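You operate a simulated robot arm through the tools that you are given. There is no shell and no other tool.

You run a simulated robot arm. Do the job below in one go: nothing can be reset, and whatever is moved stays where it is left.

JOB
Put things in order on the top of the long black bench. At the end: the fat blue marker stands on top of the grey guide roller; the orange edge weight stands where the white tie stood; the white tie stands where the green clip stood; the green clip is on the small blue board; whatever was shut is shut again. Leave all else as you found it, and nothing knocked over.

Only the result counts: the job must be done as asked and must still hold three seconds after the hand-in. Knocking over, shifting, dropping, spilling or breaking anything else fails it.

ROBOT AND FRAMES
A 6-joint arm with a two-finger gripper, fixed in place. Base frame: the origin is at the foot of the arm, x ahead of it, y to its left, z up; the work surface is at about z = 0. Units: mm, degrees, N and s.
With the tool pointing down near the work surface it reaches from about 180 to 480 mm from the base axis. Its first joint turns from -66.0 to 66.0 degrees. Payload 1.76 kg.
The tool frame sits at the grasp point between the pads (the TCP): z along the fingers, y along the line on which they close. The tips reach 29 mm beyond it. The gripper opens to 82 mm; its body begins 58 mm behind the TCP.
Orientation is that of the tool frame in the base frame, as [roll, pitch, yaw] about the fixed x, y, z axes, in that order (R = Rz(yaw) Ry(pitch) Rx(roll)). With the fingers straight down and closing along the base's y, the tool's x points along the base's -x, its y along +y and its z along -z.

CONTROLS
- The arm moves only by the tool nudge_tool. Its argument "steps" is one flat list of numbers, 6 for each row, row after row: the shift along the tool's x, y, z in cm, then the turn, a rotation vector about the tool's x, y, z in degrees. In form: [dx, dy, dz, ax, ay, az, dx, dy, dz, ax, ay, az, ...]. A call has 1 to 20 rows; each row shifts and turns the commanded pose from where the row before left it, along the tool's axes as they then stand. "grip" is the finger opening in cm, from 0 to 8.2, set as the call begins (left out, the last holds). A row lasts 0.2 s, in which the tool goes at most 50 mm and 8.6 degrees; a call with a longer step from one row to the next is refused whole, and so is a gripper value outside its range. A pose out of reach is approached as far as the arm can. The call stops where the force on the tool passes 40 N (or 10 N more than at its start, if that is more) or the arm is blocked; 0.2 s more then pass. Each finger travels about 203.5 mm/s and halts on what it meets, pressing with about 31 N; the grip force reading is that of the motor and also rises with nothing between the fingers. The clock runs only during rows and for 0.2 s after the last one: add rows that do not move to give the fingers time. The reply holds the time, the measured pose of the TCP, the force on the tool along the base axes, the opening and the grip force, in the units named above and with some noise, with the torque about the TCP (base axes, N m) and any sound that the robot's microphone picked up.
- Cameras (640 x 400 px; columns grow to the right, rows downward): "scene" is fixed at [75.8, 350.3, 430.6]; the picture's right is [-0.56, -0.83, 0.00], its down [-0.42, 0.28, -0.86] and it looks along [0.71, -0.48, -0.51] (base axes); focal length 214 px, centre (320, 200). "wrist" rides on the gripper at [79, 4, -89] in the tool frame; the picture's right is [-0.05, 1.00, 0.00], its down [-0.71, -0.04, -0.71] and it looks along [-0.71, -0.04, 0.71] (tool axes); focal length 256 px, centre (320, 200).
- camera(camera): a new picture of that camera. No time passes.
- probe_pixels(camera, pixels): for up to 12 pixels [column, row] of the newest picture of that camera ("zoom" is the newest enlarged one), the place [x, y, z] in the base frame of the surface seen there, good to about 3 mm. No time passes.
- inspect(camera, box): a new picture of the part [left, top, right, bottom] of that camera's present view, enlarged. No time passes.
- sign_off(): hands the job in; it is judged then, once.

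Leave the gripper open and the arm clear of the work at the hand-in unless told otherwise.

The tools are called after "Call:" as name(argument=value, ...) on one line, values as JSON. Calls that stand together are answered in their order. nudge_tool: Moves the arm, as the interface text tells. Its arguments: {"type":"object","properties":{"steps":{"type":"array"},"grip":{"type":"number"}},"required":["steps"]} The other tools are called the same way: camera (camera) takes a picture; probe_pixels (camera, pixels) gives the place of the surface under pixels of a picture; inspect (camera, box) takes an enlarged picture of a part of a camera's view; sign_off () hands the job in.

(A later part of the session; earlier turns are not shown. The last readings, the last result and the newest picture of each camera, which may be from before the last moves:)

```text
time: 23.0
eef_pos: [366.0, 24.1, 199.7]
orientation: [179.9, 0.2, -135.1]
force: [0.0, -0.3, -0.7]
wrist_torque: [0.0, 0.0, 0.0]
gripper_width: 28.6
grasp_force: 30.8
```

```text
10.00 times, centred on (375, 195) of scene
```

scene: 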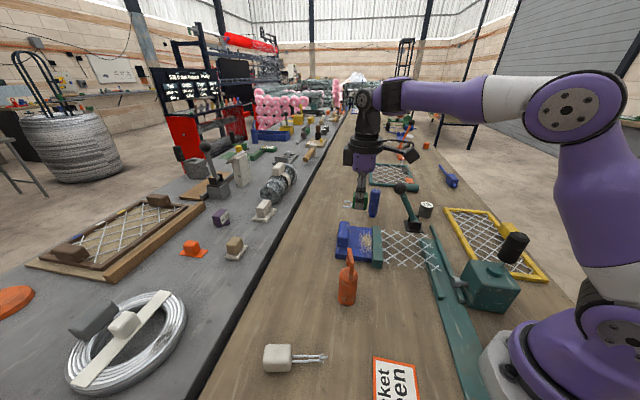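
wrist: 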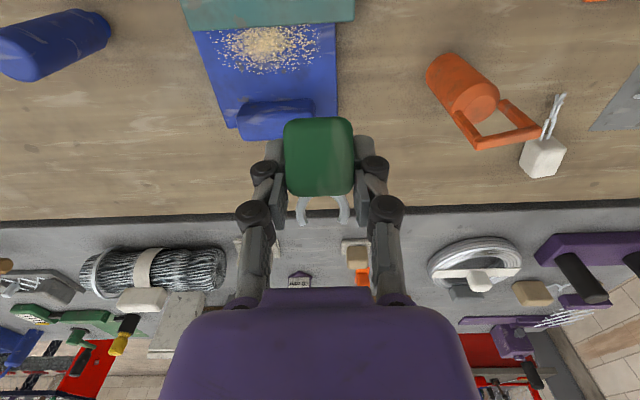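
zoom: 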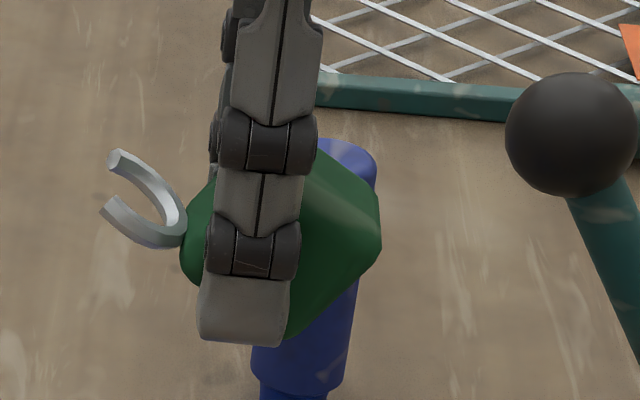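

The clip is tilted about 34° in the grip (top face rises 16 mm over 24 mm). Before fixing that, I measure the blue block accurately so that the hook misses it the next time.

Call:
inspect(camera="wrist", box=[180, 0, 380, 150])

Call:
probe_pixels(camera="zoom", pixels=[[200, 330], [250, 310], [300, 300], [350, 290], [400, 285], [410, 320], [420, 350], [300, 285], [350, 275], [400, 270], [440, 300], [300, 340]])

```text
2.67 times, centred on (280, 75) of wrist
```

zoom: 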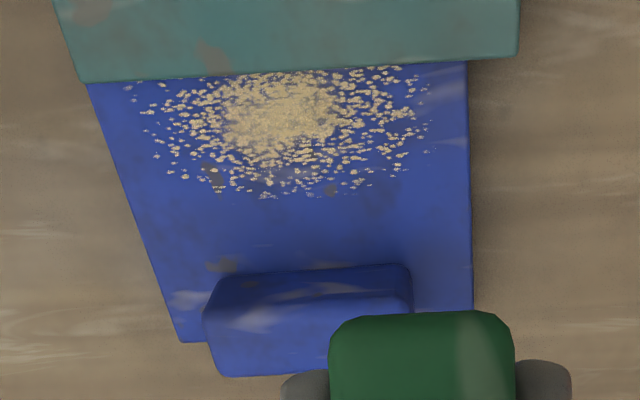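

```text
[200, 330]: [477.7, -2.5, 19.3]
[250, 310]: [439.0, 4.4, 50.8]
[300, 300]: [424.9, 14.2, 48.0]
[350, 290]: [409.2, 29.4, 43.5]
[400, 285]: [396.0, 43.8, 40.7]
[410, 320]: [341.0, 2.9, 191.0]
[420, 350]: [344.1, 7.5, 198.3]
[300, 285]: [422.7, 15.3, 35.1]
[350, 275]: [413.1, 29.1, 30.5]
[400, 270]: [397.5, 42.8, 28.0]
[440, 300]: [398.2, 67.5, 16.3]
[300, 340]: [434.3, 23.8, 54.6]
```

The hook reaches 35 mm from the clip's middle, longer than I took it for, and the blue block's face is at that spot. Plan: set the clip down upright on the free table near [255,50] (tilting the tool 13° so that the clip rocks flat), regrasp it squarely, then place it with the hook pointing past the blue block. First I move there and tilt, staying high.

Call:
nudge_tool(steps=[2.0, 3.23, 0, 0, 0, 0, 2.0, 3.23, 0, 0, 0, 0, 2.0, 3.23, 0, 0, 0, 0, 0, 0, 0, 0, 6.5, 0, 0, 0, 0, 0, 6.5, 0, -0.79, 0, 3.41, 0, 0, 0, -0.79, 0, 3.41, 0, 0, 0, -0.79, 0, 3.41, 0, 0, 0, -0.56, 0, 2.43, 0, 0, 0, 0, 0, 0, 0, 0, 0])

Call:
camera(camera="wrist")

Call:
inspect(camera="scene", box=[300, 220, 480, 340])

```text
time: 25.2
eef_pos: [252.9, 52.1, 68.5]
orientation: [-179.9, -12.8, -135.0]
force: [-0.7, 0.2, -1.6]
wrist_torque: [0.02, 0.0, -0.03]
gripper_width: 29.1
grasp_force: 30.8
```

```text
taken
```

wrist: 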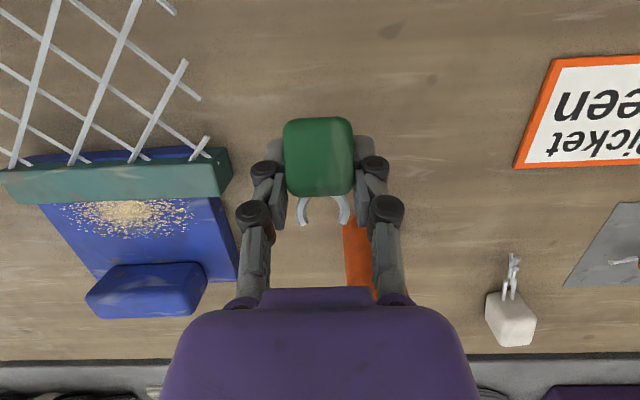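

```text
3.33 times, centred on (390, 280) of scene
```

zoom: 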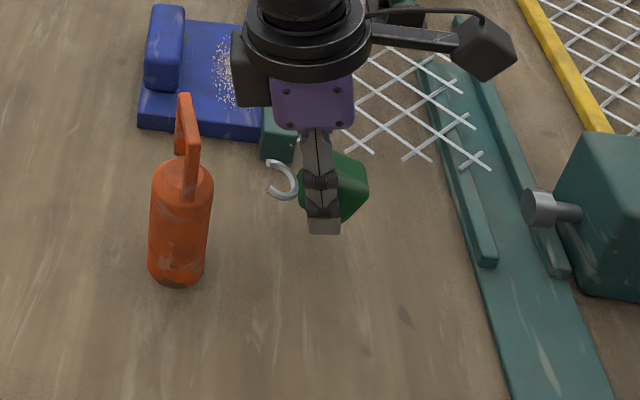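

The area around is clear. I lower 30 mm, then check the force.

Call:
nudge_tool(steps=[-0.34, 0, 1.46, 0, 0, 0, -0.225, 0, 0.974, 0, 0, 0, -0.11, 0, 0.487, 0, 0, 0, 0, 0, 0, 0, 0, 0])

Call:
inspect(camera="scene", box=[340, 240, 440, 310])

```text
time: 26.2
eef_pos: [253.7, 52.9, 37.6]
orientation: [-179.9, -12.7, -135.0]
force: [0.3, 0.8, -0.3]
wrist_torque: [0.03, 0.0, -0.01]
gripper_width: 28.6
grasp_force: 30.4
```

```text
5.71 times, centred on (390, 275) of scene
```

zoom: 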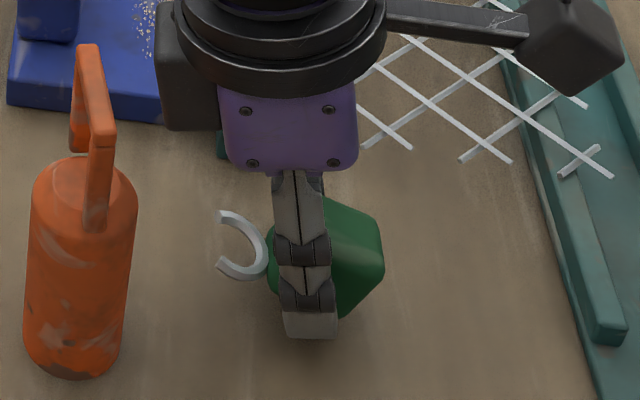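

No contact yet at z=37.6. I lower another 3 mm in 1 mm steps.

Call:
nudge_tool(steps=[-0.0225, 0, 0.0974, 0, 0, 0, -0.0225, 0, 0.0974, 0, 0, 0, -0.0225, 0, 0.0974, 0, 0, 0, 0, 0, 0, 0, 0, 0])

```text
time: 27.2
eef_pos: [254.1, 51.6, 36.9]
orientation: [-179.9, -12.7, -134.9]
force: [0.4, -0.4, 0.1]
wrist_torque: [0.0, 0.0, 0.01]
gripper_width: 28.7
grasp_force: 31.4
```

Still free. Another 3 mm down.

Call:
nudge_tool(steps=[-0.0225, 0, 0.0974, 0, 0, 0, -0.0225, 0, 0.0974, 0, 0, 0, -0.0225, 0, 0.0974, 0, 0, 0, 0, 0, 0, 0, 0, 0])

```text
time: 28.2
eef_pos: [253.4, 52.6, 32.4]
orientation: [180.0, -12.7, -134.8]
force: [0.2, 1.2, 3.4]
wrist_torque: [-0.02, 0.09, 0.0]
gripper_width: 28.7
grasp_force: 31.2
```

Contact: 3.4 N, at the clip's near lower edge. I open the fingers slightly (to 36 mm) so that the clip rocks down flat.

Call:
nudge_tool(steps=[0, 0, 0, 0, 0, 0, 0, 0, 0, 0, 0, 0, 0, 0, 0, 0, 0, 0], grip=3.6)

Call:
camera(camera="wrist")

Call:
inspect(camera="scene", box=[340, 240, 440, 310])

```text
time: 29.0
eef_pos: [253.6, 50.3, 32.5]
orientation: [-179.9, -12.8, -135.1]
force: [0.4, 0.2, -0.9]
wrist_torque: [0.0, 0.0, -0.01]
gripper_width: 35.9
grasp_force: 0.0
```

```text
taken
```

wrist: 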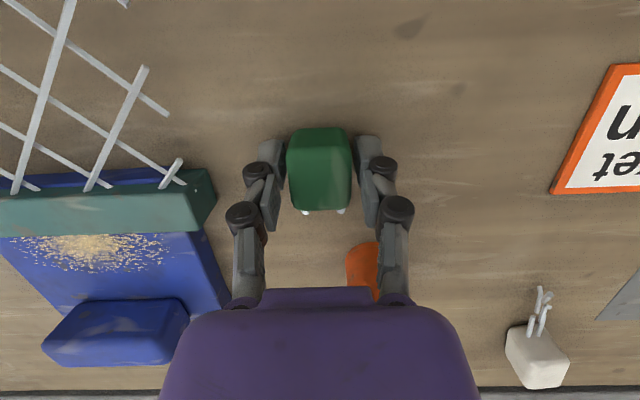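

```text
5.71 times, centred on (390, 275) of scene
```

zoom: 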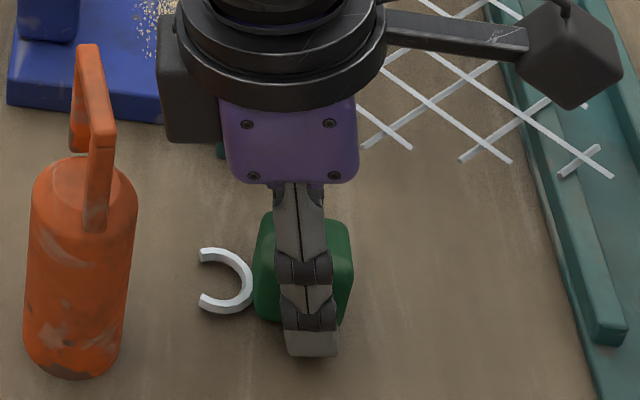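

The clip stands upright on the table. I open wider, back out upward, take the tilt out again and look from above.

Call:
nudge_tool(steps=[0, 0, 0, 0, 0, 0, 0, 0, 0, 0, 0, 0, 0, 0, -1.0, 0, 0, 0, 0, 0, -3.0, 0, 0, 0, 0, 0, -4.0, 0, 0, 0, 0, 0, 0, 0, -6.5, 0, 0, 0, 0, 0, -6.5, 0, 1.8, 0, 0, 0, 0, 0, 0, 0, 0, 0, 0, 0], grip=6.5)

Call:
camera(camera="wrist")

Call:
inspect(camera="wrist", box=[250, 60, 390, 160])

```text
time: 31.0
eef_pos: [254.3, 50.7, 111.4]
orientation: [179.9, 0.2, -135.0]
force: [0.9, 1.3, -0.7]
wrist_torque: [-0.01, 0.01, -0.01]
gripper_width: 64.8
grasp_force: 0.1
```

```text
taken
```

wrist: 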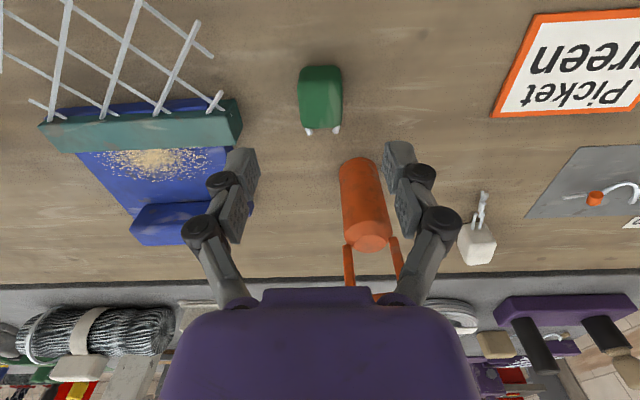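

```text
4.00 times, centred on (320, 110) of wrist
```

zoom: 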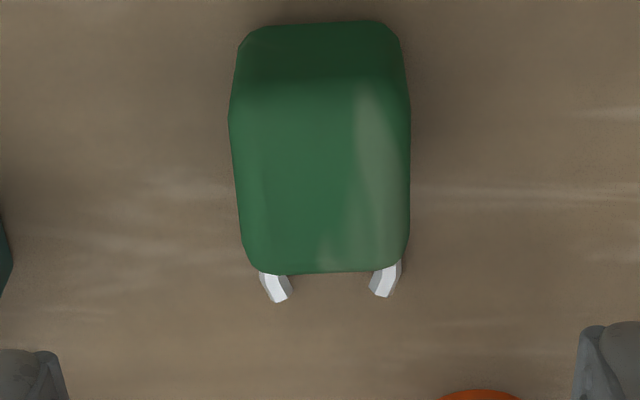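

The clip is centred within 2 mm. I shift 2 mm, lower to TCP z≈39.5, then close.

Call:
nudge_tool(steps=[0.21, 0.02, 3.0, 0, 0, 0, 0, 0, 2.5, 0, 0, 0, 0, 0, 1.2, 0, 0, 0, 0, 0, 0.5, 0, 0, 0, 0, 0, 0, 0, 0, 0], grip=6.5)

Call:
nudge_tool(steps=[0, 0, 0, 0, 0, 0, 0, 0, 0, 0, 0, 0, 0, 0, 0, 0, 0, 0], grip=1.0)

Call:
camera(camera="wrist")

```text
time: 32.2
eef_pos: [252.4, 50.9, 38.4]
orientation: [180.0, 0.2, -134.9]
force: [1.3, -0.1, 0.0]
wrist_torque: [0.01, 0.02, 0.0]
gripper_width: 65.0
grasp_force: 0.0
```

```text
time: 33.0
eef_pos: [251.7, 50.1, 39.4]
orientation: [-179.8, 0.2, -134.9]
force: [-1.0, -0.6, 18.6]
wrist_torque: [0.06, -0.08, 0.01]
gripper_width: 28.6
grasp_force: 31.3
```

```text
taken
```

wrist: 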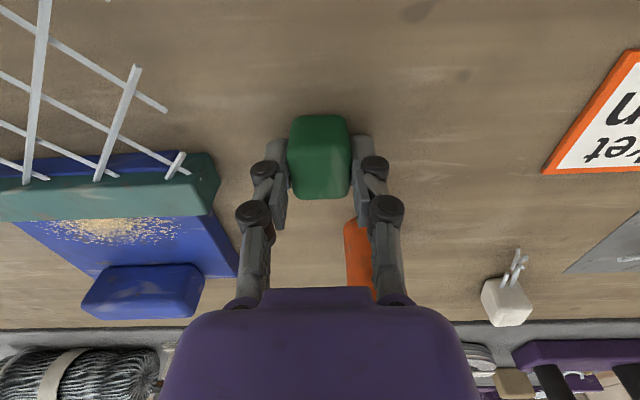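

The fingers pull the clip down a little while closing, hence the 18 N; the grip is square. I lift to z≈200, carry to above [369,23] and turn 30° so that the hook will point past the side of the blue block.

Call:
nudge_tool(steps=[0, 0, -0.5, 0, 0, 0, 0, 0, -1.5, 0, 0, 0, 0, 0, -4.0, 0, 0, 0, 0, 0, -4.0, 0, 0, 0, 0, 0, -4.0, 0, 0, 0, 0, 0, -2.0, 0, 0, 0, -2.12, -3.42, 0, 0, 0, 0, -2.12, -3.42, 0, 0, 0, 0, -2.12, -3.42, 0, 0, 0, 0, 0, 0, 0, 0, 0, -7.5, 0, 0, 0, 0, 0, -7.5, 0, 0, 0, 0, 0, -7.5, 0, 0, 0, 0, 0, -7.5, 0, 0, 0, 0, 0, 0, 0, 0, 0, 0, 0, 0])

Call:
camera(camera="wrist")

Call:
inspect(camera="wrist", box=[150, 0, 370, 150])

Call:
inspect(camera="scene", box=[310, 150, 450, 280])

```text
time: 36.2
eef_pos: [369.8, 22.3, 198.0]
orientation: [-179.9, 0.1, -104.9]
force: [0.9, 0.0, 0.0]
wrist_torque: [0.0, 0.05, -0.01]
gripper_width: 28.8
grasp_force: 31.0
```

```text
taken
```

wrist: 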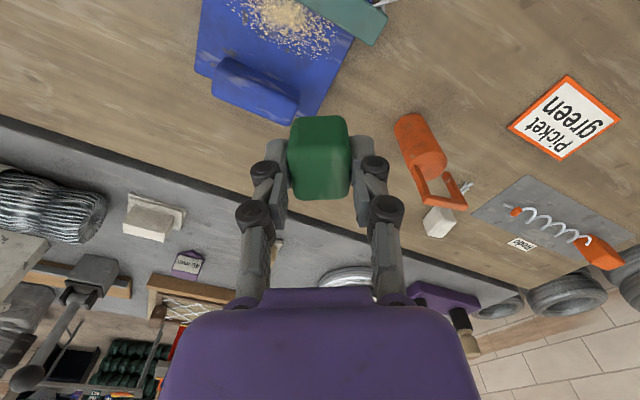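

```text
2.67 times, centred on (260, 75) of wrist
```

zoom: 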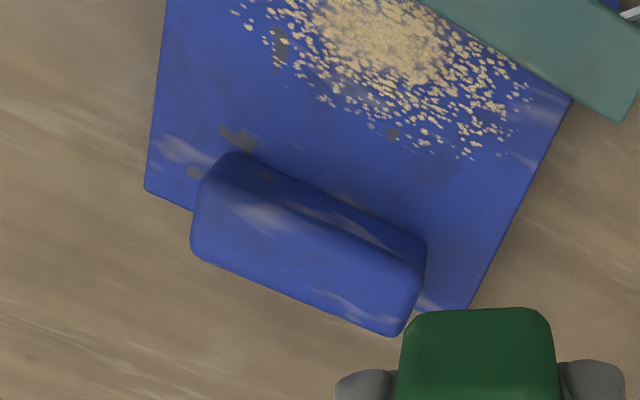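

```text
3.08 times, centred on (380, 215) of scene
```

zoom: 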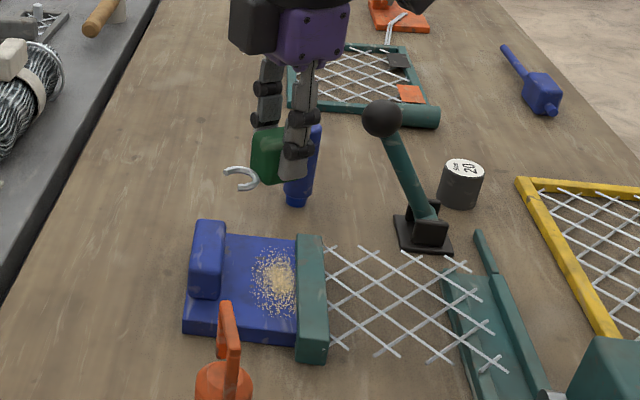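

Now the hook corridor is clear: the block's corner is about 21 mm to the side while the hook spans ±13 mm. I shift 2 mm inward and lower to TCP z≈62, then check the force.

Call:
nudge_tool(steps=[0, -0.2, 3.0, 0, 0, 0, 0, 0, 4.0, 0, 0, 0, 0, 0, 3.5, 0, 0, 0, 0, 0, 2.0, 0, 0, 0, 0, 0, 0.8, 0, 0, 0, 0, 0, 0.3, 0, 0, 0, 0, 0, 0, 0, 0, 0])

Call:
camera(camera="wrist")

Call:
inspect(camera="scene", box=[325, 190, 425, 270])

```text
time: 37.8
eef_pos: [371.3, 22.0, 62.1]
orientation: [-180.0, 0.1, -105.0]
force: [-0.2, 0.3, -0.6]
wrist_torque: [0.01, -0.01, -0.02]
gripper_width: 28.6
grasp_force: 31.6
```

```text
taken
```

wrist: 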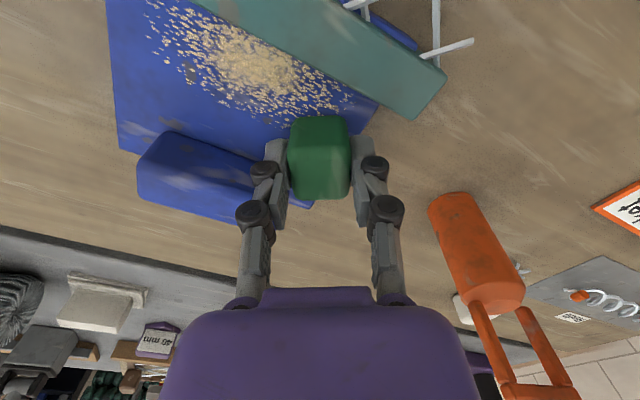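

```text
5.00 times, centred on (375, 230) of scene
```

zoom: 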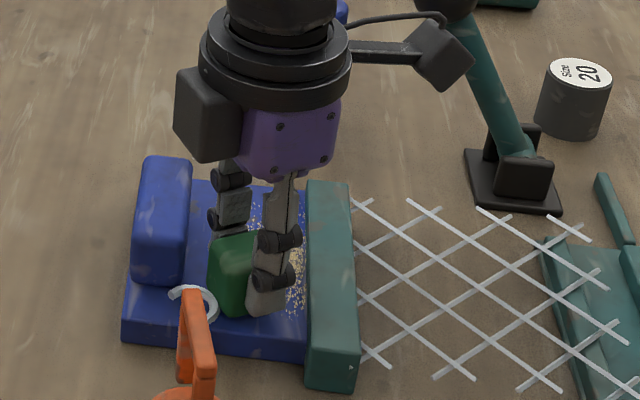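

No contact at z=62 and the clip hangs level. I lower in small steps: 2 mm then 1 mm steps.

Call:
nudge_tool(steps=[0, 0, 0.15, 0, 0, 0, 0, 0, 0.1, 0, 0, 0, 0, 0, 0.1, 0, 0, 0, 0, 0, 0, 0, 0, 0])

```text
time: 38.8
eef_pos: [371.5, 21.7, 59.1]
orientation: [-179.9, 0.1, -104.9]
force: [-0.2, 0.3, 0.0]
wrist_torque: [-0.01, -0.01, -0.03]
gripper_width: 28.5
grasp_force: 31.3
```

Still free at 59. Next 1.5 mm in fine steps.

Call:
nudge_tool(steps=[0, 0, 0.08, 0, 0, 0, 0, 0, 0.08, 0, 0, 0, 0, 0, 0, 0, 0, 0])

```text
time: 39.6
eef_pos: [372.3, 22.5, 58.7]
orientation: [-179.9, 0.0, -104.9]
force: [0.3, -0.1, 0.5]
wrist_torque: [0.04, 0.04, 0.0]
gripper_width: 28.9
grasp_force: 31.0
```

Call:
nudge_tool(steps=[0, 0, 0.08, 0, 0, 0, 0, 0, 0.08, 0, 0, 0, 0, 0, 0, 0, 0, 0])

```text
time: 40.6
eef_pos: [371.8, 21.3, 56.9]
orientation: [-179.8, 0.2, -105.0]
force: [-3.8, 0.0, 9.5]
wrist_torque: [0.02, 0.19, 0.05]
gripper_width: 28.8
grasp_force: 30.9
stopped in row 3: the force on the tool passed its limit at 41 N (the readings are from after the stop); the commanded pose is now the measured one
```

The clip is on the board (force spike, contact close to its middle). I open a little, to 37 mm, and look.

Call:
nudge_tool(steps=[0, 0, 0, 0, 0, 0, 0, 0, 0, 0, 0, 0, 0, 0, 0, 0, 0, 0], grip=3.7)

Call:
camera(camera="wrist")

Call:
inspect(camera="scene", box=[325, 190, 425, 270])

```text
time: 41.4
eef_pos: [371.3, 21.3, 56.4]
orientation: [-179.8, 0.2, -105.1]
force: [-0.6, -0.5, 1.2]
wrist_torque: [0.0, 0.0, 0.01]
gripper_width: 37.2
grasp_force: 0.1
```

```text
taken
```

wrist: 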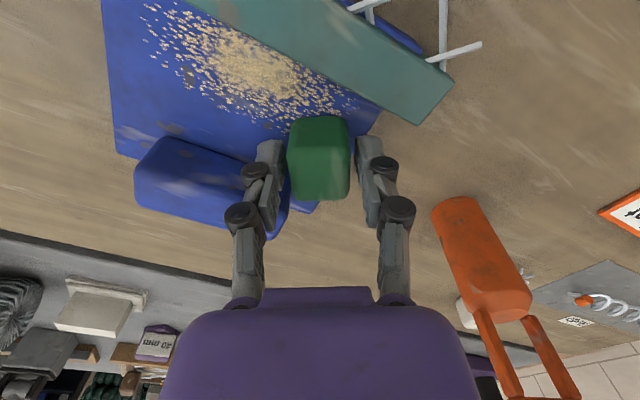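

```text
5.00 times, centred on (375, 230) of scene
```

zoom: 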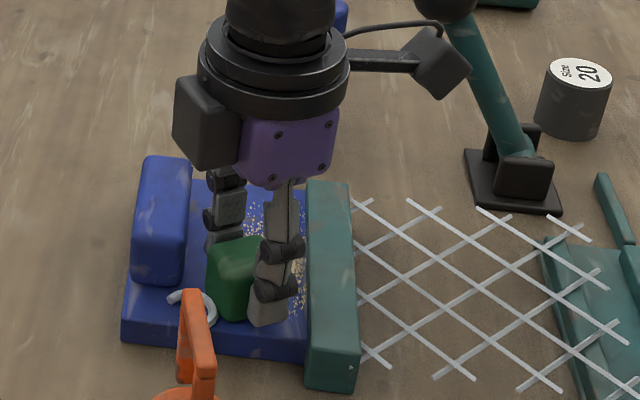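

The clip is released and upright on the board. I rise straight up and look at the result.

Call:
nudge_tool(steps=[0, 0, -0.5, 0, 0, 0, 0, 0, -1.5, 0, 0, 0, 0, 0, -3.5, 0, 0, 0, 0, 0, -4.0, 0, 0, 0, 0, 0, -4.5, 0, 0, 0, 0, 0, 0, 0, 0, 0])

Call:
camera(camera="wrist")

Call:
inspect(camera="wrist", box=[180, 0, 400, 150])

Call:
inspect(camera="scene", box=[325, 190, 425, 270])

```text
time: 42.8
eef_pos: [371.1, 21.1, 197.0]
orientation: [-179.8, 0.1, -105.0]
force: [-0.6, -0.4, 1.6]
wrist_torque: [0.01, 0.0, 0.01]
gripper_width: 36.9
grasp_force: 0.0
```

```text
taken
```

wrist: 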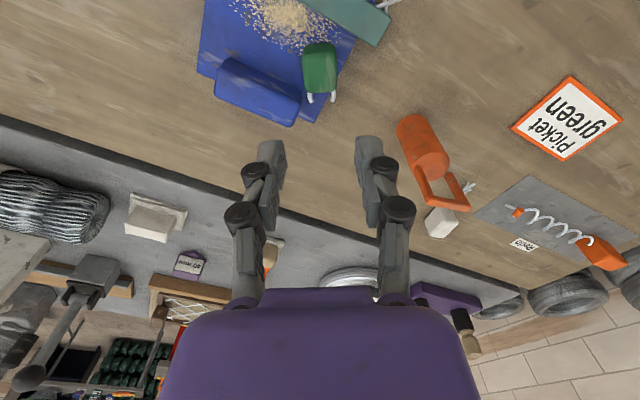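

```text
2.67 times, centred on (290, 75) of wrist
```

zoom: 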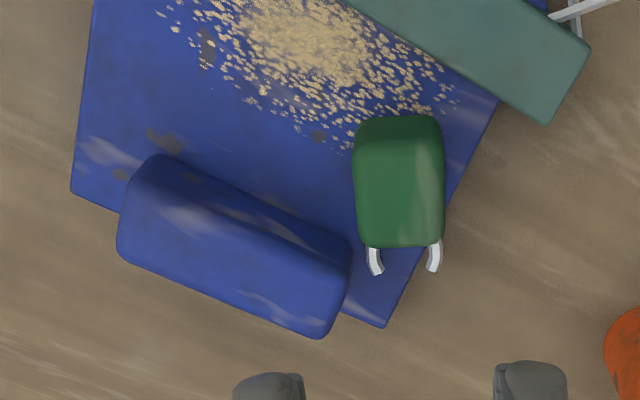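

```text
5.00 times, centred on (375, 230) of scene
```

zoom: 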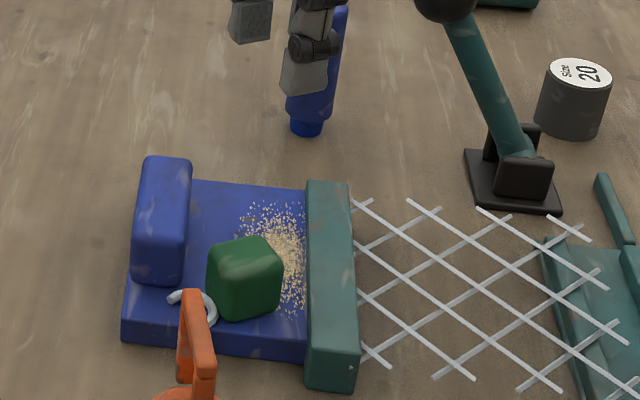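

The clip stands on the blue board, clear of everything. Next the white tie: I go above [259,306], turn to yaw ≈ -122° and lower to z≈140 to measure it.

Call:
nudge_tool(steps=[-3.517, 2.601, 0, 0, 0, 0, -3.517, 2.601, 0, 0, 0, 0, -3.517, 2.601, 0, 0, 0, 0, -3.517, 2.601, 0, 0, 0, 0, -3.517, 2.601, 0, 0, 0, 0, -3.517, 2.601, 0, 0, 0, 0, -3.517, 2.601, 0, 0, 0, 0, 0, 0, 0, 0, 0, 8.5, 0, 0, 0, 0, 0, 8.5, 0, 0, 2.85, 0, 0, 0, 0, 0, 2.85, 0, 0, 0, 0, 0, 0, 0, 0, 0], grip=6.5)

Call:
camera(camera="wrist")

Call:
inspect(camera="wrist", box=[250, 20, 400, 140])

Call:
camera(camera="scene")

```text
time: 45.4
eef_pos: [260.5, 305.6, 138.1]
orientation: [-179.7, 0.2, -122.1]
force: [-0.9, -0.6, -0.1]
wrist_torque: [-0.02, 0.01, 0.0]
gripper_width: 65.1
grasp_force: 0.1
```

```text
taken
```

wrist: 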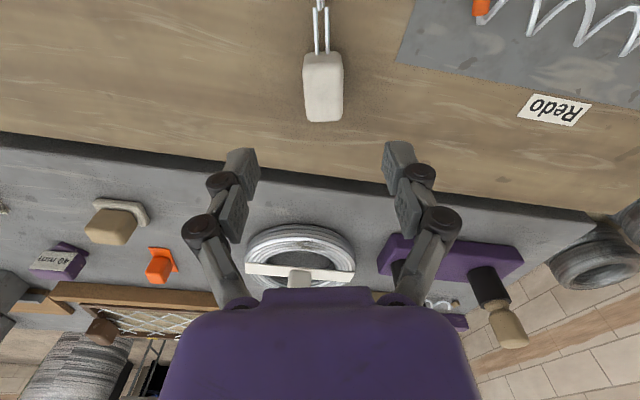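

```text
3.33 times, centred on (325, 80) of wrist
```

zoom: 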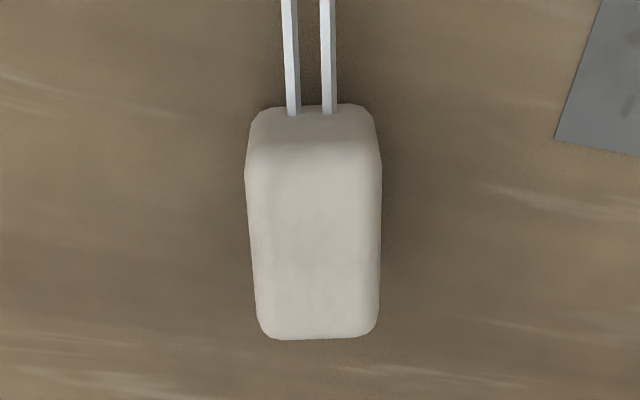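

```text
taken
```

scene: 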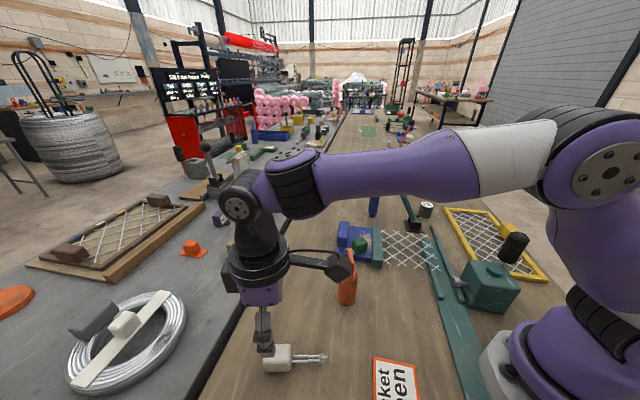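

The tie's block is 41×29 mm, offset by (-1.3, +2.2) mm in the tool frame, so its middle is at about [259,308]. I correct for that, lower to TCP z≈39 and close.

Call:
nudge_tool(steps=[-0.13, 0.22, 3.0, 0, 0, 0, 0, 0, 3.0, 0, 0, 0, 0, 0, 2.4, 0, 0, 0, 0, 0, 1.0, 0, 0, 0, 0, 0, 0.5, 0, 0, 0, 0, 0, 0, 0, 0, 0], grip=6.5)

Call:
camera(camera="wrist")

```text
time: 46.8
eef_pos: [259.3, 309.6, 39.7]
orientation: [-179.8, 0.2, -121.9]
force: [0.3, 0.2, 0.8]
wrist_torque: [-0.02, -0.03, 0.01]
gripper_width: 65.2
grasp_force: 0.0
```

```text
taken
```

wrist: 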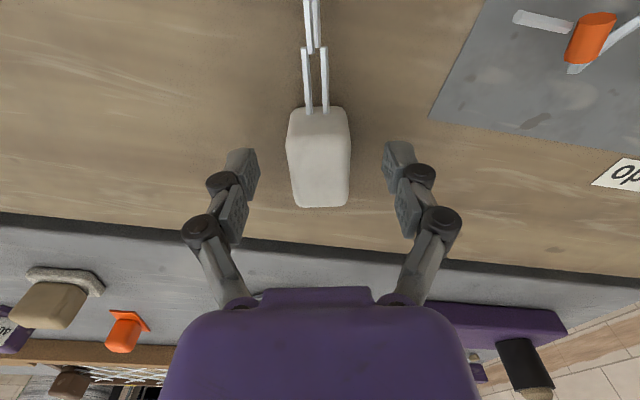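

Tie is centred between the fingers. I close the grip.

Call:
nudge_tool(steps=[0, 0, 0, 0, 0, 0, 0, 0, 0, 0, 0, 0, 0, 0, 0, 0, 0, 0], grip=1.0)

Call:
nudge_tool(steps=[0, 0, -0.5, 0, 0, 0, 0, 0, -1.5, 0, 0, 0, 0, 0, 0, 0, 0, 0])

Call:
camera(camera="wrist")

Call:
inspect(camera="scene", box=[220, 300, 380, 400])

```text
time: 47.6
eef_pos: [259.7, 309.8, 41.4]
orientation: [-179.8, 0.4, -122.1]
force: [-1.6, -1.9, 22.8]
wrist_torque: [-0.11, 0.04, 0.0]
gripper_width: 29.0
grasp_force: 30.4
```

```text
time: 48.4
eef_pos: [261.0, 309.6, 61.5]
orientation: [-179.8, 0.3, -122.0]
force: [-0.2, 0.0, -0.8]
wrist_torque: [0.0, -0.01, 0.04]
gripper_width: 28.8
grasp_force: 31.0
```

```text
taken
```

wrist: 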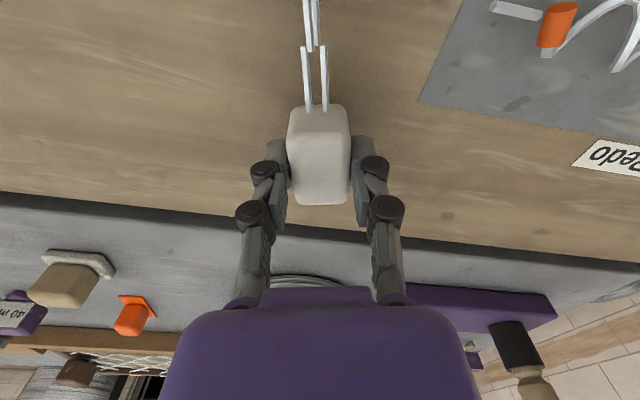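

```text
4.00 times, centred on (300, 350) of scene
```

zoom: 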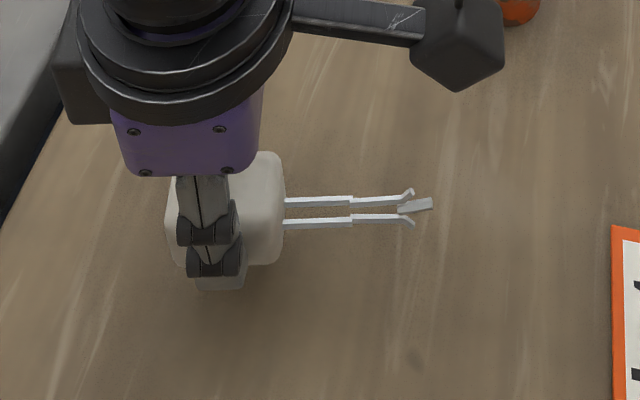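

The tie is lifted cleanly, prong level. I raise to z≈200 and carry it, orientation unchanged, to above the clip's old place [164.3,170.3].

Call:
nudge_tool(steps=[0, 0, -4.0, 0, 0, 0, 0, 0, -4.5, 0, 0, 0, 0, 0, -4.5, 0, 0, 0, 0, 0, -1.0, 0, 0, 0, 4.21, 0.18, 0, 0, 0, 0, 4.21, 0.18, 0, 0, 0, 0, 4.21, 0.18, 0, 0, 0, 0, 4.21, 0.18, 0, 0, 0, 0, 0, 0, 0, 0, 0, 0])

Call:
camera(camera="wrist")

Call:
camera(camera="scene")

```text
time: 50.4
eef_pos: [163.1, 169.2, 202.3]
orientation: [-179.8, 0.2, -122.0]
force: [-0.8, 0.8, 0.0]
wrist_torque: [-0.01, 0.02, -0.01]
gripper_width: 28.9
grasp_force: 30.4
```

```text
taken
```

wrist: 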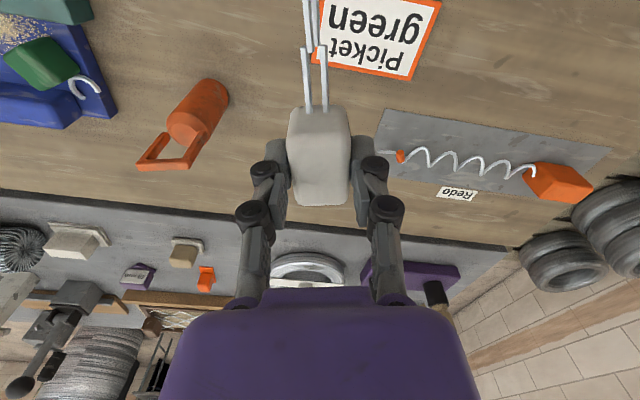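

```text
taken
```

scene: 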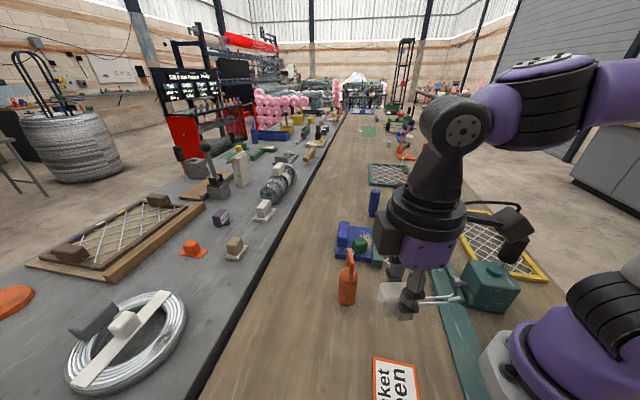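

I'm above the spot, tie hanging level. I lower to TCP z≈47, then continue in fine steps (expected contact ≈41).

Call:
nudge_tool(steps=[-0.08, 0, 4.0, 0, 0, 0, 0, 0, 4.5, 0, 0, 0, 0, 0, 4.0, 0, 0, 0, 0, 0, 2.0, 0, 0, 0, 0, 0, 0.8, 0, 0, 0, 0, 0, 0.2, 0, 0, 0, 0, 0, 0, 0, 0, 0])

Call:
camera(camera="wrist")

Call:
inspect(camera="scene", box=[320, 290, 480, 400])

```text
time: 52.0
eef_pos: [164.6, 170.3, 45.0]
orientation: [-179.8, 0.2, -122.0]
force: [-0.8, 0.3, -0.9]
wrist_torque: [-0.01, 0.02, 0.01]
gripper_width: 28.9
grasp_force: 31.6
```

```text
taken
```

wrist: 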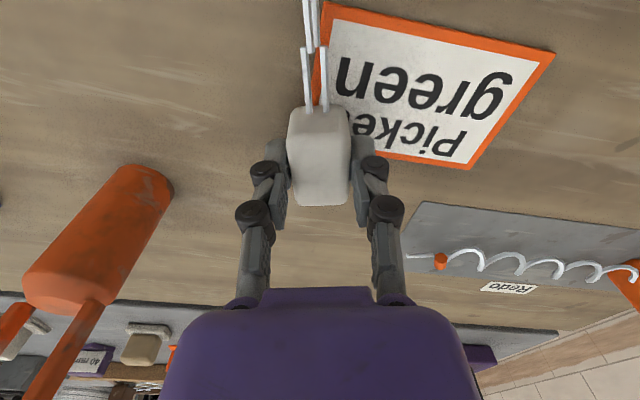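

```text
3.64 times, centred on (400, 345) of scene
```

zoom: 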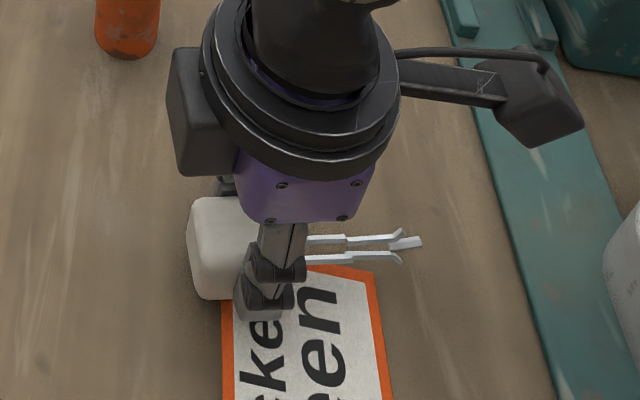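

Well placed over the spot. Fine lowering, 1 mm steps.

Call:
nudge_tool(steps=[0, 0, 0.1, 0, 0, 0, 0, 0, 0.1, 0, 0, 0, 0, 0, 0, 0, 0, 0])

```text
time: 52.8
eef_pos: [164.1, 170.7, 44.1]
orientation: [-179.9, 0.2, -122.0]
force: [-0.7, 0.0, 0.0]
wrist_torque: [0.01, 0.0, 0.01]
gripper_width: 28.9
grasp_force: 30.8
```

Call:
nudge_tool(steps=[0, 0, 0.08, 0, 0, 0, 0, 0, 0.08, 0, 0, 0, 0, 0, 0, 0, 0, 0])

```text
time: 53.6
eef_pos: [164.1, 171.0, 42.0]
orientation: [-179.8, 0.1, -121.9]
force: [-0.6, -0.2, 0.2]
wrist_torque: [-0.04, -0.02, -0.01]
gripper_width: 28.9
grasp_force: 31.2
```

Call:
nudge_tool(steps=[0, 0, 0.06, 0, 0, 0, 0, 0, 0.06, 0, 0, 0, 0, 0, 0, 0, 0, 0])

```text
time: 54.3
eef_pos: [163.8, 171.0, 41.8]
orientation: [-179.8, 0.3, -121.9]
force: [-2.4, -2.5, 13.7]
wrist_torque: [-0.03, 0.03, -0.06]
gripper_width: 28.9
grasp_force: 31.0
stopped in row 3: the force on the tool passed its limit at 42 N (the readings are from after the stop); the commanded pose is now the measured one
```

Contact with the table. I open to 42 mm to release the tie.

Call:
nudge_tool(steps=[0, 0, 0, 0, 0, 0, 0, 0, 0, 0, 0, 0, 0, 0, 0, 0, 0, 0], grip=4.2)

Call:
camera(camera="wrist")

Call:
inspect(camera="scene", box=[320, 290, 480, 400])

```text
time: 55.1
eef_pos: [165.7, 171.2, 41.3]
orientation: [-179.8, 0.2, -121.8]
force: [0.2, 0.3, -0.5]
wrist_torque: [0.02, 0.02, -0.02]
gripper_width: 41.7
grasp_force: 0.1
```

```text
taken
```

wrist: 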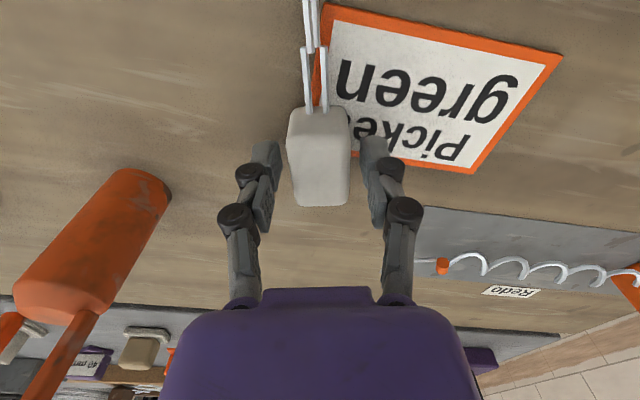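

```text
3.64 times, centred on (400, 345) of scene
```

zoom: 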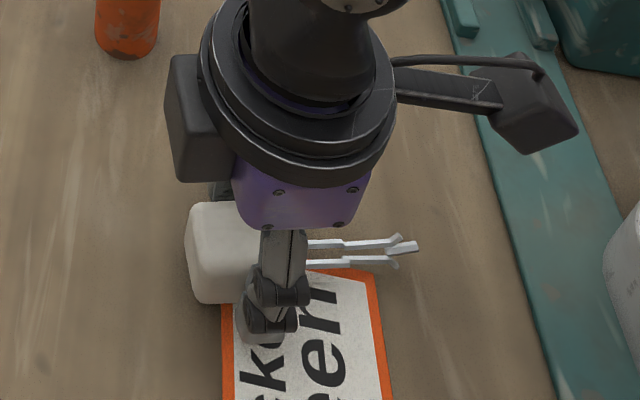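

The tie stands. I rise straight up to z≈200 and check.

Call:
nudge_tool(steps=[0, 0, -0.5, 0, 0, 0, 0, 0, -1.5, 0, 0, 0, 0, 0, -4.0, 0, 0, 0, 0, 0, -4.5, 0, 0, 0, 0, 0, -5.0, 0, 0, 0, 0, 0, 0, 0, 0, 0])

Call:
camera(camera="wrist")

Call:
camera(camera="scene")

Call:
inspect(camera="scene", box=[320, 230, 480, 400])

```text
time: 56.5
eef_pos: [164.0, 169.0, 195.5]
orientation: [-179.8, 0.4, -121.8]
force: [0.7, -0.3, 0.1]
wrist_torque: [0.01, -0.02, 0.0]
gripper_width: 42.0
grasp_force: 0.0
```

```text
taken
```

wrist: 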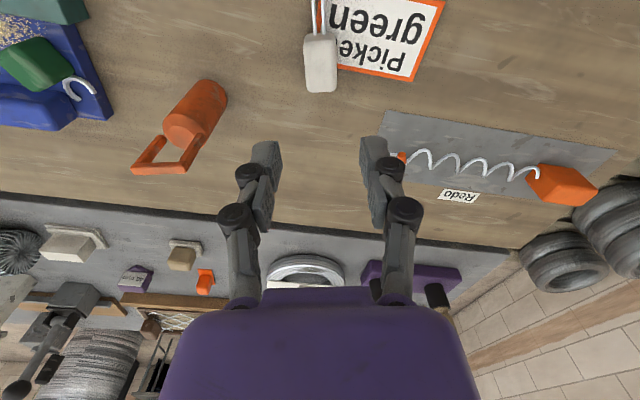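

```text
taken
```

scene: 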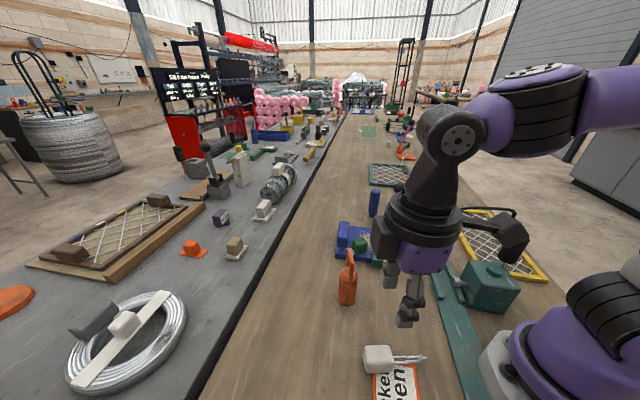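

```text
2.35 times, centred on (400, 315) of scene
```

zoom: 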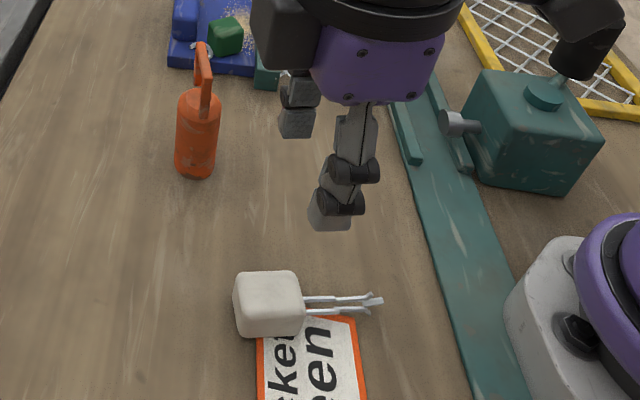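

Tie is in place, card unmoved. Next the orange weight; I probe its handle and body in the fresh scene picture and in a zoom.

Call:
inspect(camera="scene", box=[310, 240, 390, 310])

Call:
probe_pixels(camera="zoom", pixels=[[317, 70], [318, 100], [305, 85], [300, 130], [326, 150], [280, 190], [330, 195], [275, 250], [310, 250], [345, 250], [310, 320], [310, 175]])

Call:
inspect(camera="wrist", box=[110, 60, 250, 190])

```text
5.71 times, centred on (350, 275) of scene
```

zoom: 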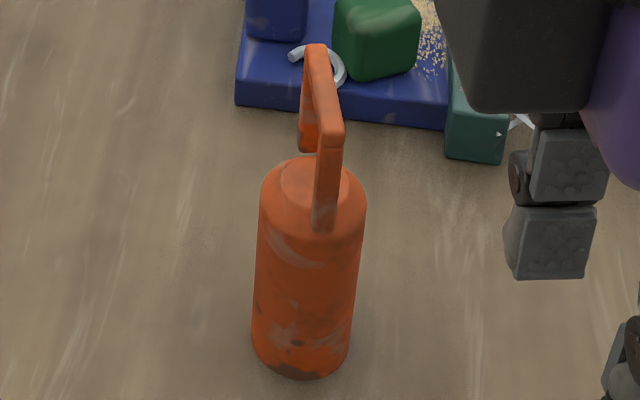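

```text
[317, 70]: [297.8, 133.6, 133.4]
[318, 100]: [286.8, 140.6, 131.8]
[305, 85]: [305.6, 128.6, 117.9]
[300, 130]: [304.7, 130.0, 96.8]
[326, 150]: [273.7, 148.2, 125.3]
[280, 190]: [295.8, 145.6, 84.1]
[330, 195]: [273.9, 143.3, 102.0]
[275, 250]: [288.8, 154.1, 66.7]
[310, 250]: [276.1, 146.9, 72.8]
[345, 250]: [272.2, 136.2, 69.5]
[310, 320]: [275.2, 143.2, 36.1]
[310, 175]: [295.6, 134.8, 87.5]
```

```text
3.08 times, centred on (180, 125) of wrist
```

zoom: 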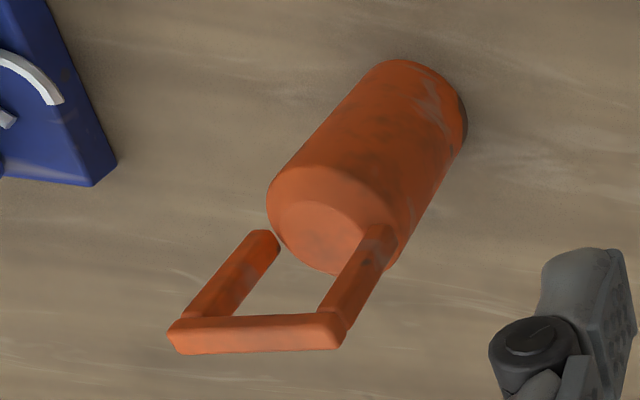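

The weight is a cylinder (about 40 mm across, top at z≈87) with a handle up to z≈133, the handle running along about -31°. I'll grip the cylinder from above with the fingers across the handle direction (yaw ≈148°), TCP at ≈80 so that the palm stays above the handle. First I rise, turn and go above [289,138].

Call:
nudge_tool(steps=[0, 0, -2.0, 0, 0, 8.14, 0, 0, 0, 0, 0, 8.14, 0, 0, 0, 0, 0, 8.14, 0, 0, 0, 0, 0, 8.14, 0, 0, 0, 0, 0, 8.14, 0, 0, 0, 0, 0, 8.14, 0, 0, 0, 0, 0, 8.14, 0, 0, 0, 0, 0, 8.14, 0, 0, 0, 0, 0, 8.14, 0, 0, 0, 0, 0, 8.14, 0, 0, 0, 0, 0, 8.14, -4.09, 1.29, 0, 0, 0, 0, -4.09, 1.29, 0, 0, 0, 0, -4.09, 1.29, 0, 0, 0, 0, 0, 0, 0, 0, 0, 0], grip=8.2)

Call:
camera(camera="wrist")

Call:
inspect(camera="wrist", box=[240, 60, 400, 200])

Call:
camera(camera="scene")

```text
time: 59.7
eef_pos: [289.6, 141.4, 214.4]
orientation: [179.6, 0.2, 148.4]
force: [-1.4, 0.0, 0.7]
wrist_torque: [-0.01, 0.02, 0.01]
gripper_width: 82.1
grasp_force: 0.1
```

```text
taken
```

wrist: 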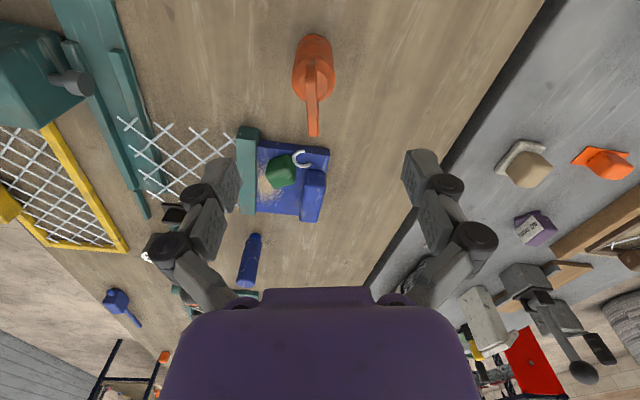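

```text
2.86 times, centred on (320, 130) of wrist
```

zoom: 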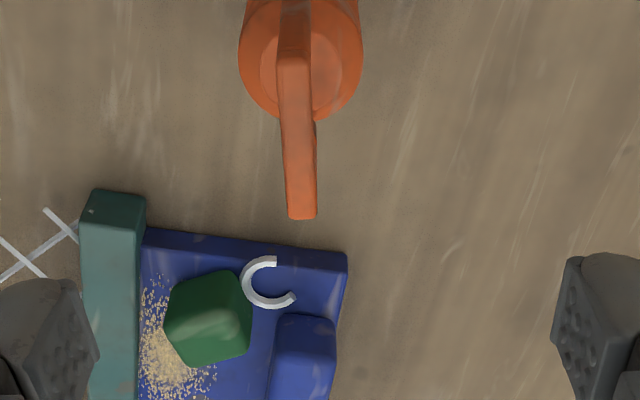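

```text
taken
```

scene: 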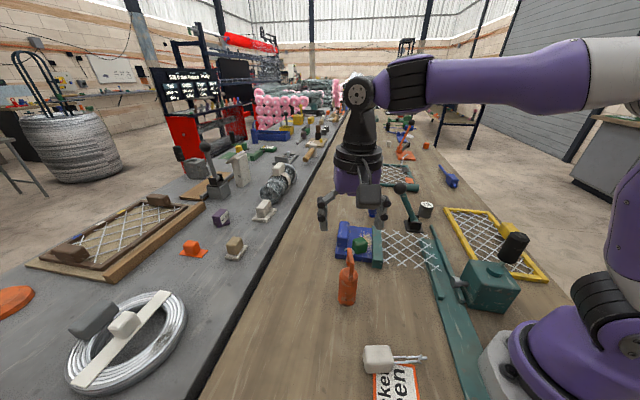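

I zoom on the weight itself for its axis.

Call:
inspect(camera="wrist", box=[250, 20, 380, 145])

Call:
probe_pixels(camera="zoom", pixels=[[285, 350], [290, 250], [285, 180], [240, 180], [330, 180], [300, 230], [320, 230], [250, 210], [290, 60], [275, 120], [310, 120], [283, 300]])

```text
3.20 times, centred on (315, 82) of wrist
```

zoom: 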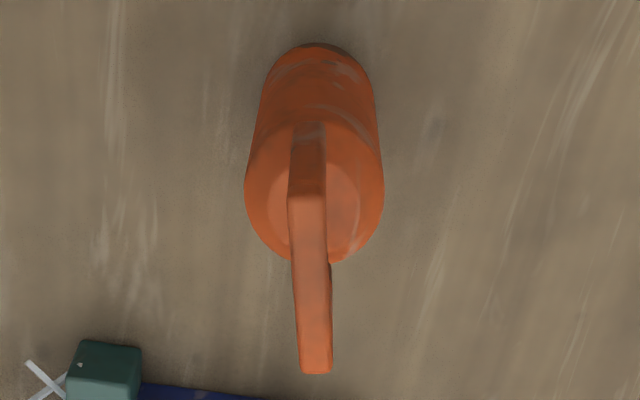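

```text
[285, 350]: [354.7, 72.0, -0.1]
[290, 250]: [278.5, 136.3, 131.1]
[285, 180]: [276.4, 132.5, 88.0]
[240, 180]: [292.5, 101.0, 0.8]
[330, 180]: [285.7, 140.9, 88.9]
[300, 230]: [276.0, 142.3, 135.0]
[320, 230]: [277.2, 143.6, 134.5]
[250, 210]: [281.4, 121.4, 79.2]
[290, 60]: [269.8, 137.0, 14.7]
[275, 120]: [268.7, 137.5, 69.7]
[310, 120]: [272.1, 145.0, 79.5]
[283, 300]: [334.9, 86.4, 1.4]
```

The weight's axis lies at tool offset (-2, -6) mm, i.e. about [288,135]; radius ≈18 mm; the handle is in line with the tool's x axis. I correct and lower to TCP z≈84 (palm at 142, handle top ≈134).

Call:
nudge_tool(steps=[-0.2, -0.6, 3.0, 0, 0, 0, 0, 0, 4.0, 0, 0, 0, 0, 0, 3.5, 0, 0, 0, 0, 0, 1.8, 0, 0, 0, 0, 0, 0.7, 0, 0, 0, 0, 0, 0, 0, 0, 0], grip=8.2)

Call:
camera(camera="wrist")

Call:
inspect(camera="scene", box=[290, 200, 430, 320])

```text
time: 61.1
eef_pos: [287.1, 132.2, 87.4]
orientation: [179.6, 0.2, 148.5]
force: [-0.2, -0.1, -0.7]
wrist_torque: [-0.01, 0.02, -0.01]
gripper_width: 82.2
grasp_force: 0.0
```

```text
taken
```

wrist: 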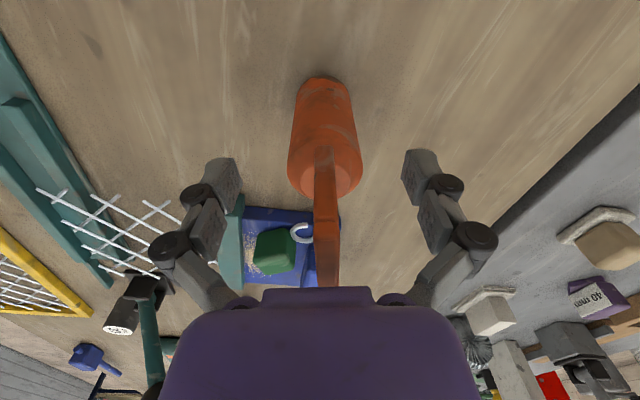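

```text
3.33 times, centred on (360, 260) of scene
```

zoom: 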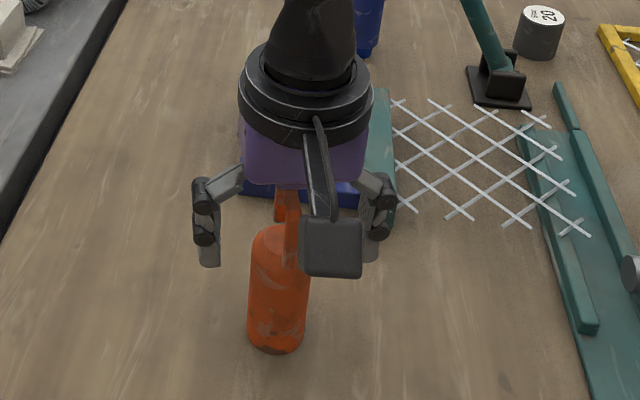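

Slightly off by 2 mm; I shift 2 mm and lower 3 mm more, then close.

Call:
nudge_tool(steps=[0, 0.2, 0.3, 0, 0, 0, 0, 0, 0, 0, 0, 0], grip=8.2)

Call:
nudge_tool(steps=[0, 0, 0, 0, 0, 0, 0, 0, 0, 0, 0, 0, 0, 0, 0, 0, 0, 0], grip=1.5)

Call:
camera(camera="wrist")

```text
time: 61.7
eef_pos: [289.0, 134.7, 85.0]
orientation: [179.7, 0.1, 148.5]
force: [-0.5, 0.4, -0.1]
wrist_torque: [0.01, -0.02, -0.03]
gripper_width: 81.8
grasp_force: 0.1
```

```text
time: 62.5
eef_pos: [289.3, 135.2, 84.5]
orientation: [179.5, 0.2, 148.5]
force: [2.3, 1.6, 25.2]
wrist_torque: [0.0, -0.15, 0.02]
gripper_width: 37.4
grasp_force: 30.7
```

```text
taken
```

wrist: 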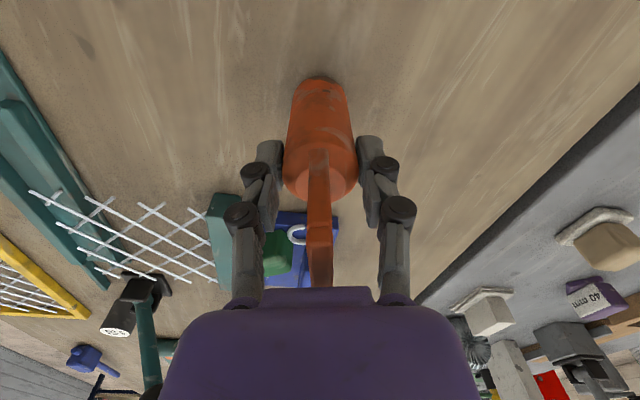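

Gripped at 37.4 mm. I lift 2 cm and check the load.

Call:
nudge_tool(steps=[0, 0, -0.5, 0, 0, 0, 0, 0, -1.5, 0, 0, 0, 0, 0, 0, 0, 0, 0])

Call:
inspect(camera="scene", box=[290, 200, 430, 320])

```text
time: 63.3
eef_pos: [288.7, 136.0, 102.8]
orientation: [179.8, 0.1, 148.5]
force: [0.1, 0.4, -2.9]
wrist_torque: [-0.01, 0.02, 0.0]
gripper_width: 37.2
grasp_force: 30.7
```

```text
3.33 times, centred on (360, 260) of scene
```

zoom: 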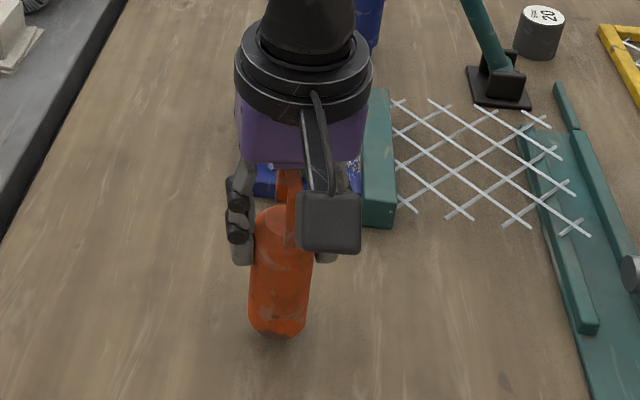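

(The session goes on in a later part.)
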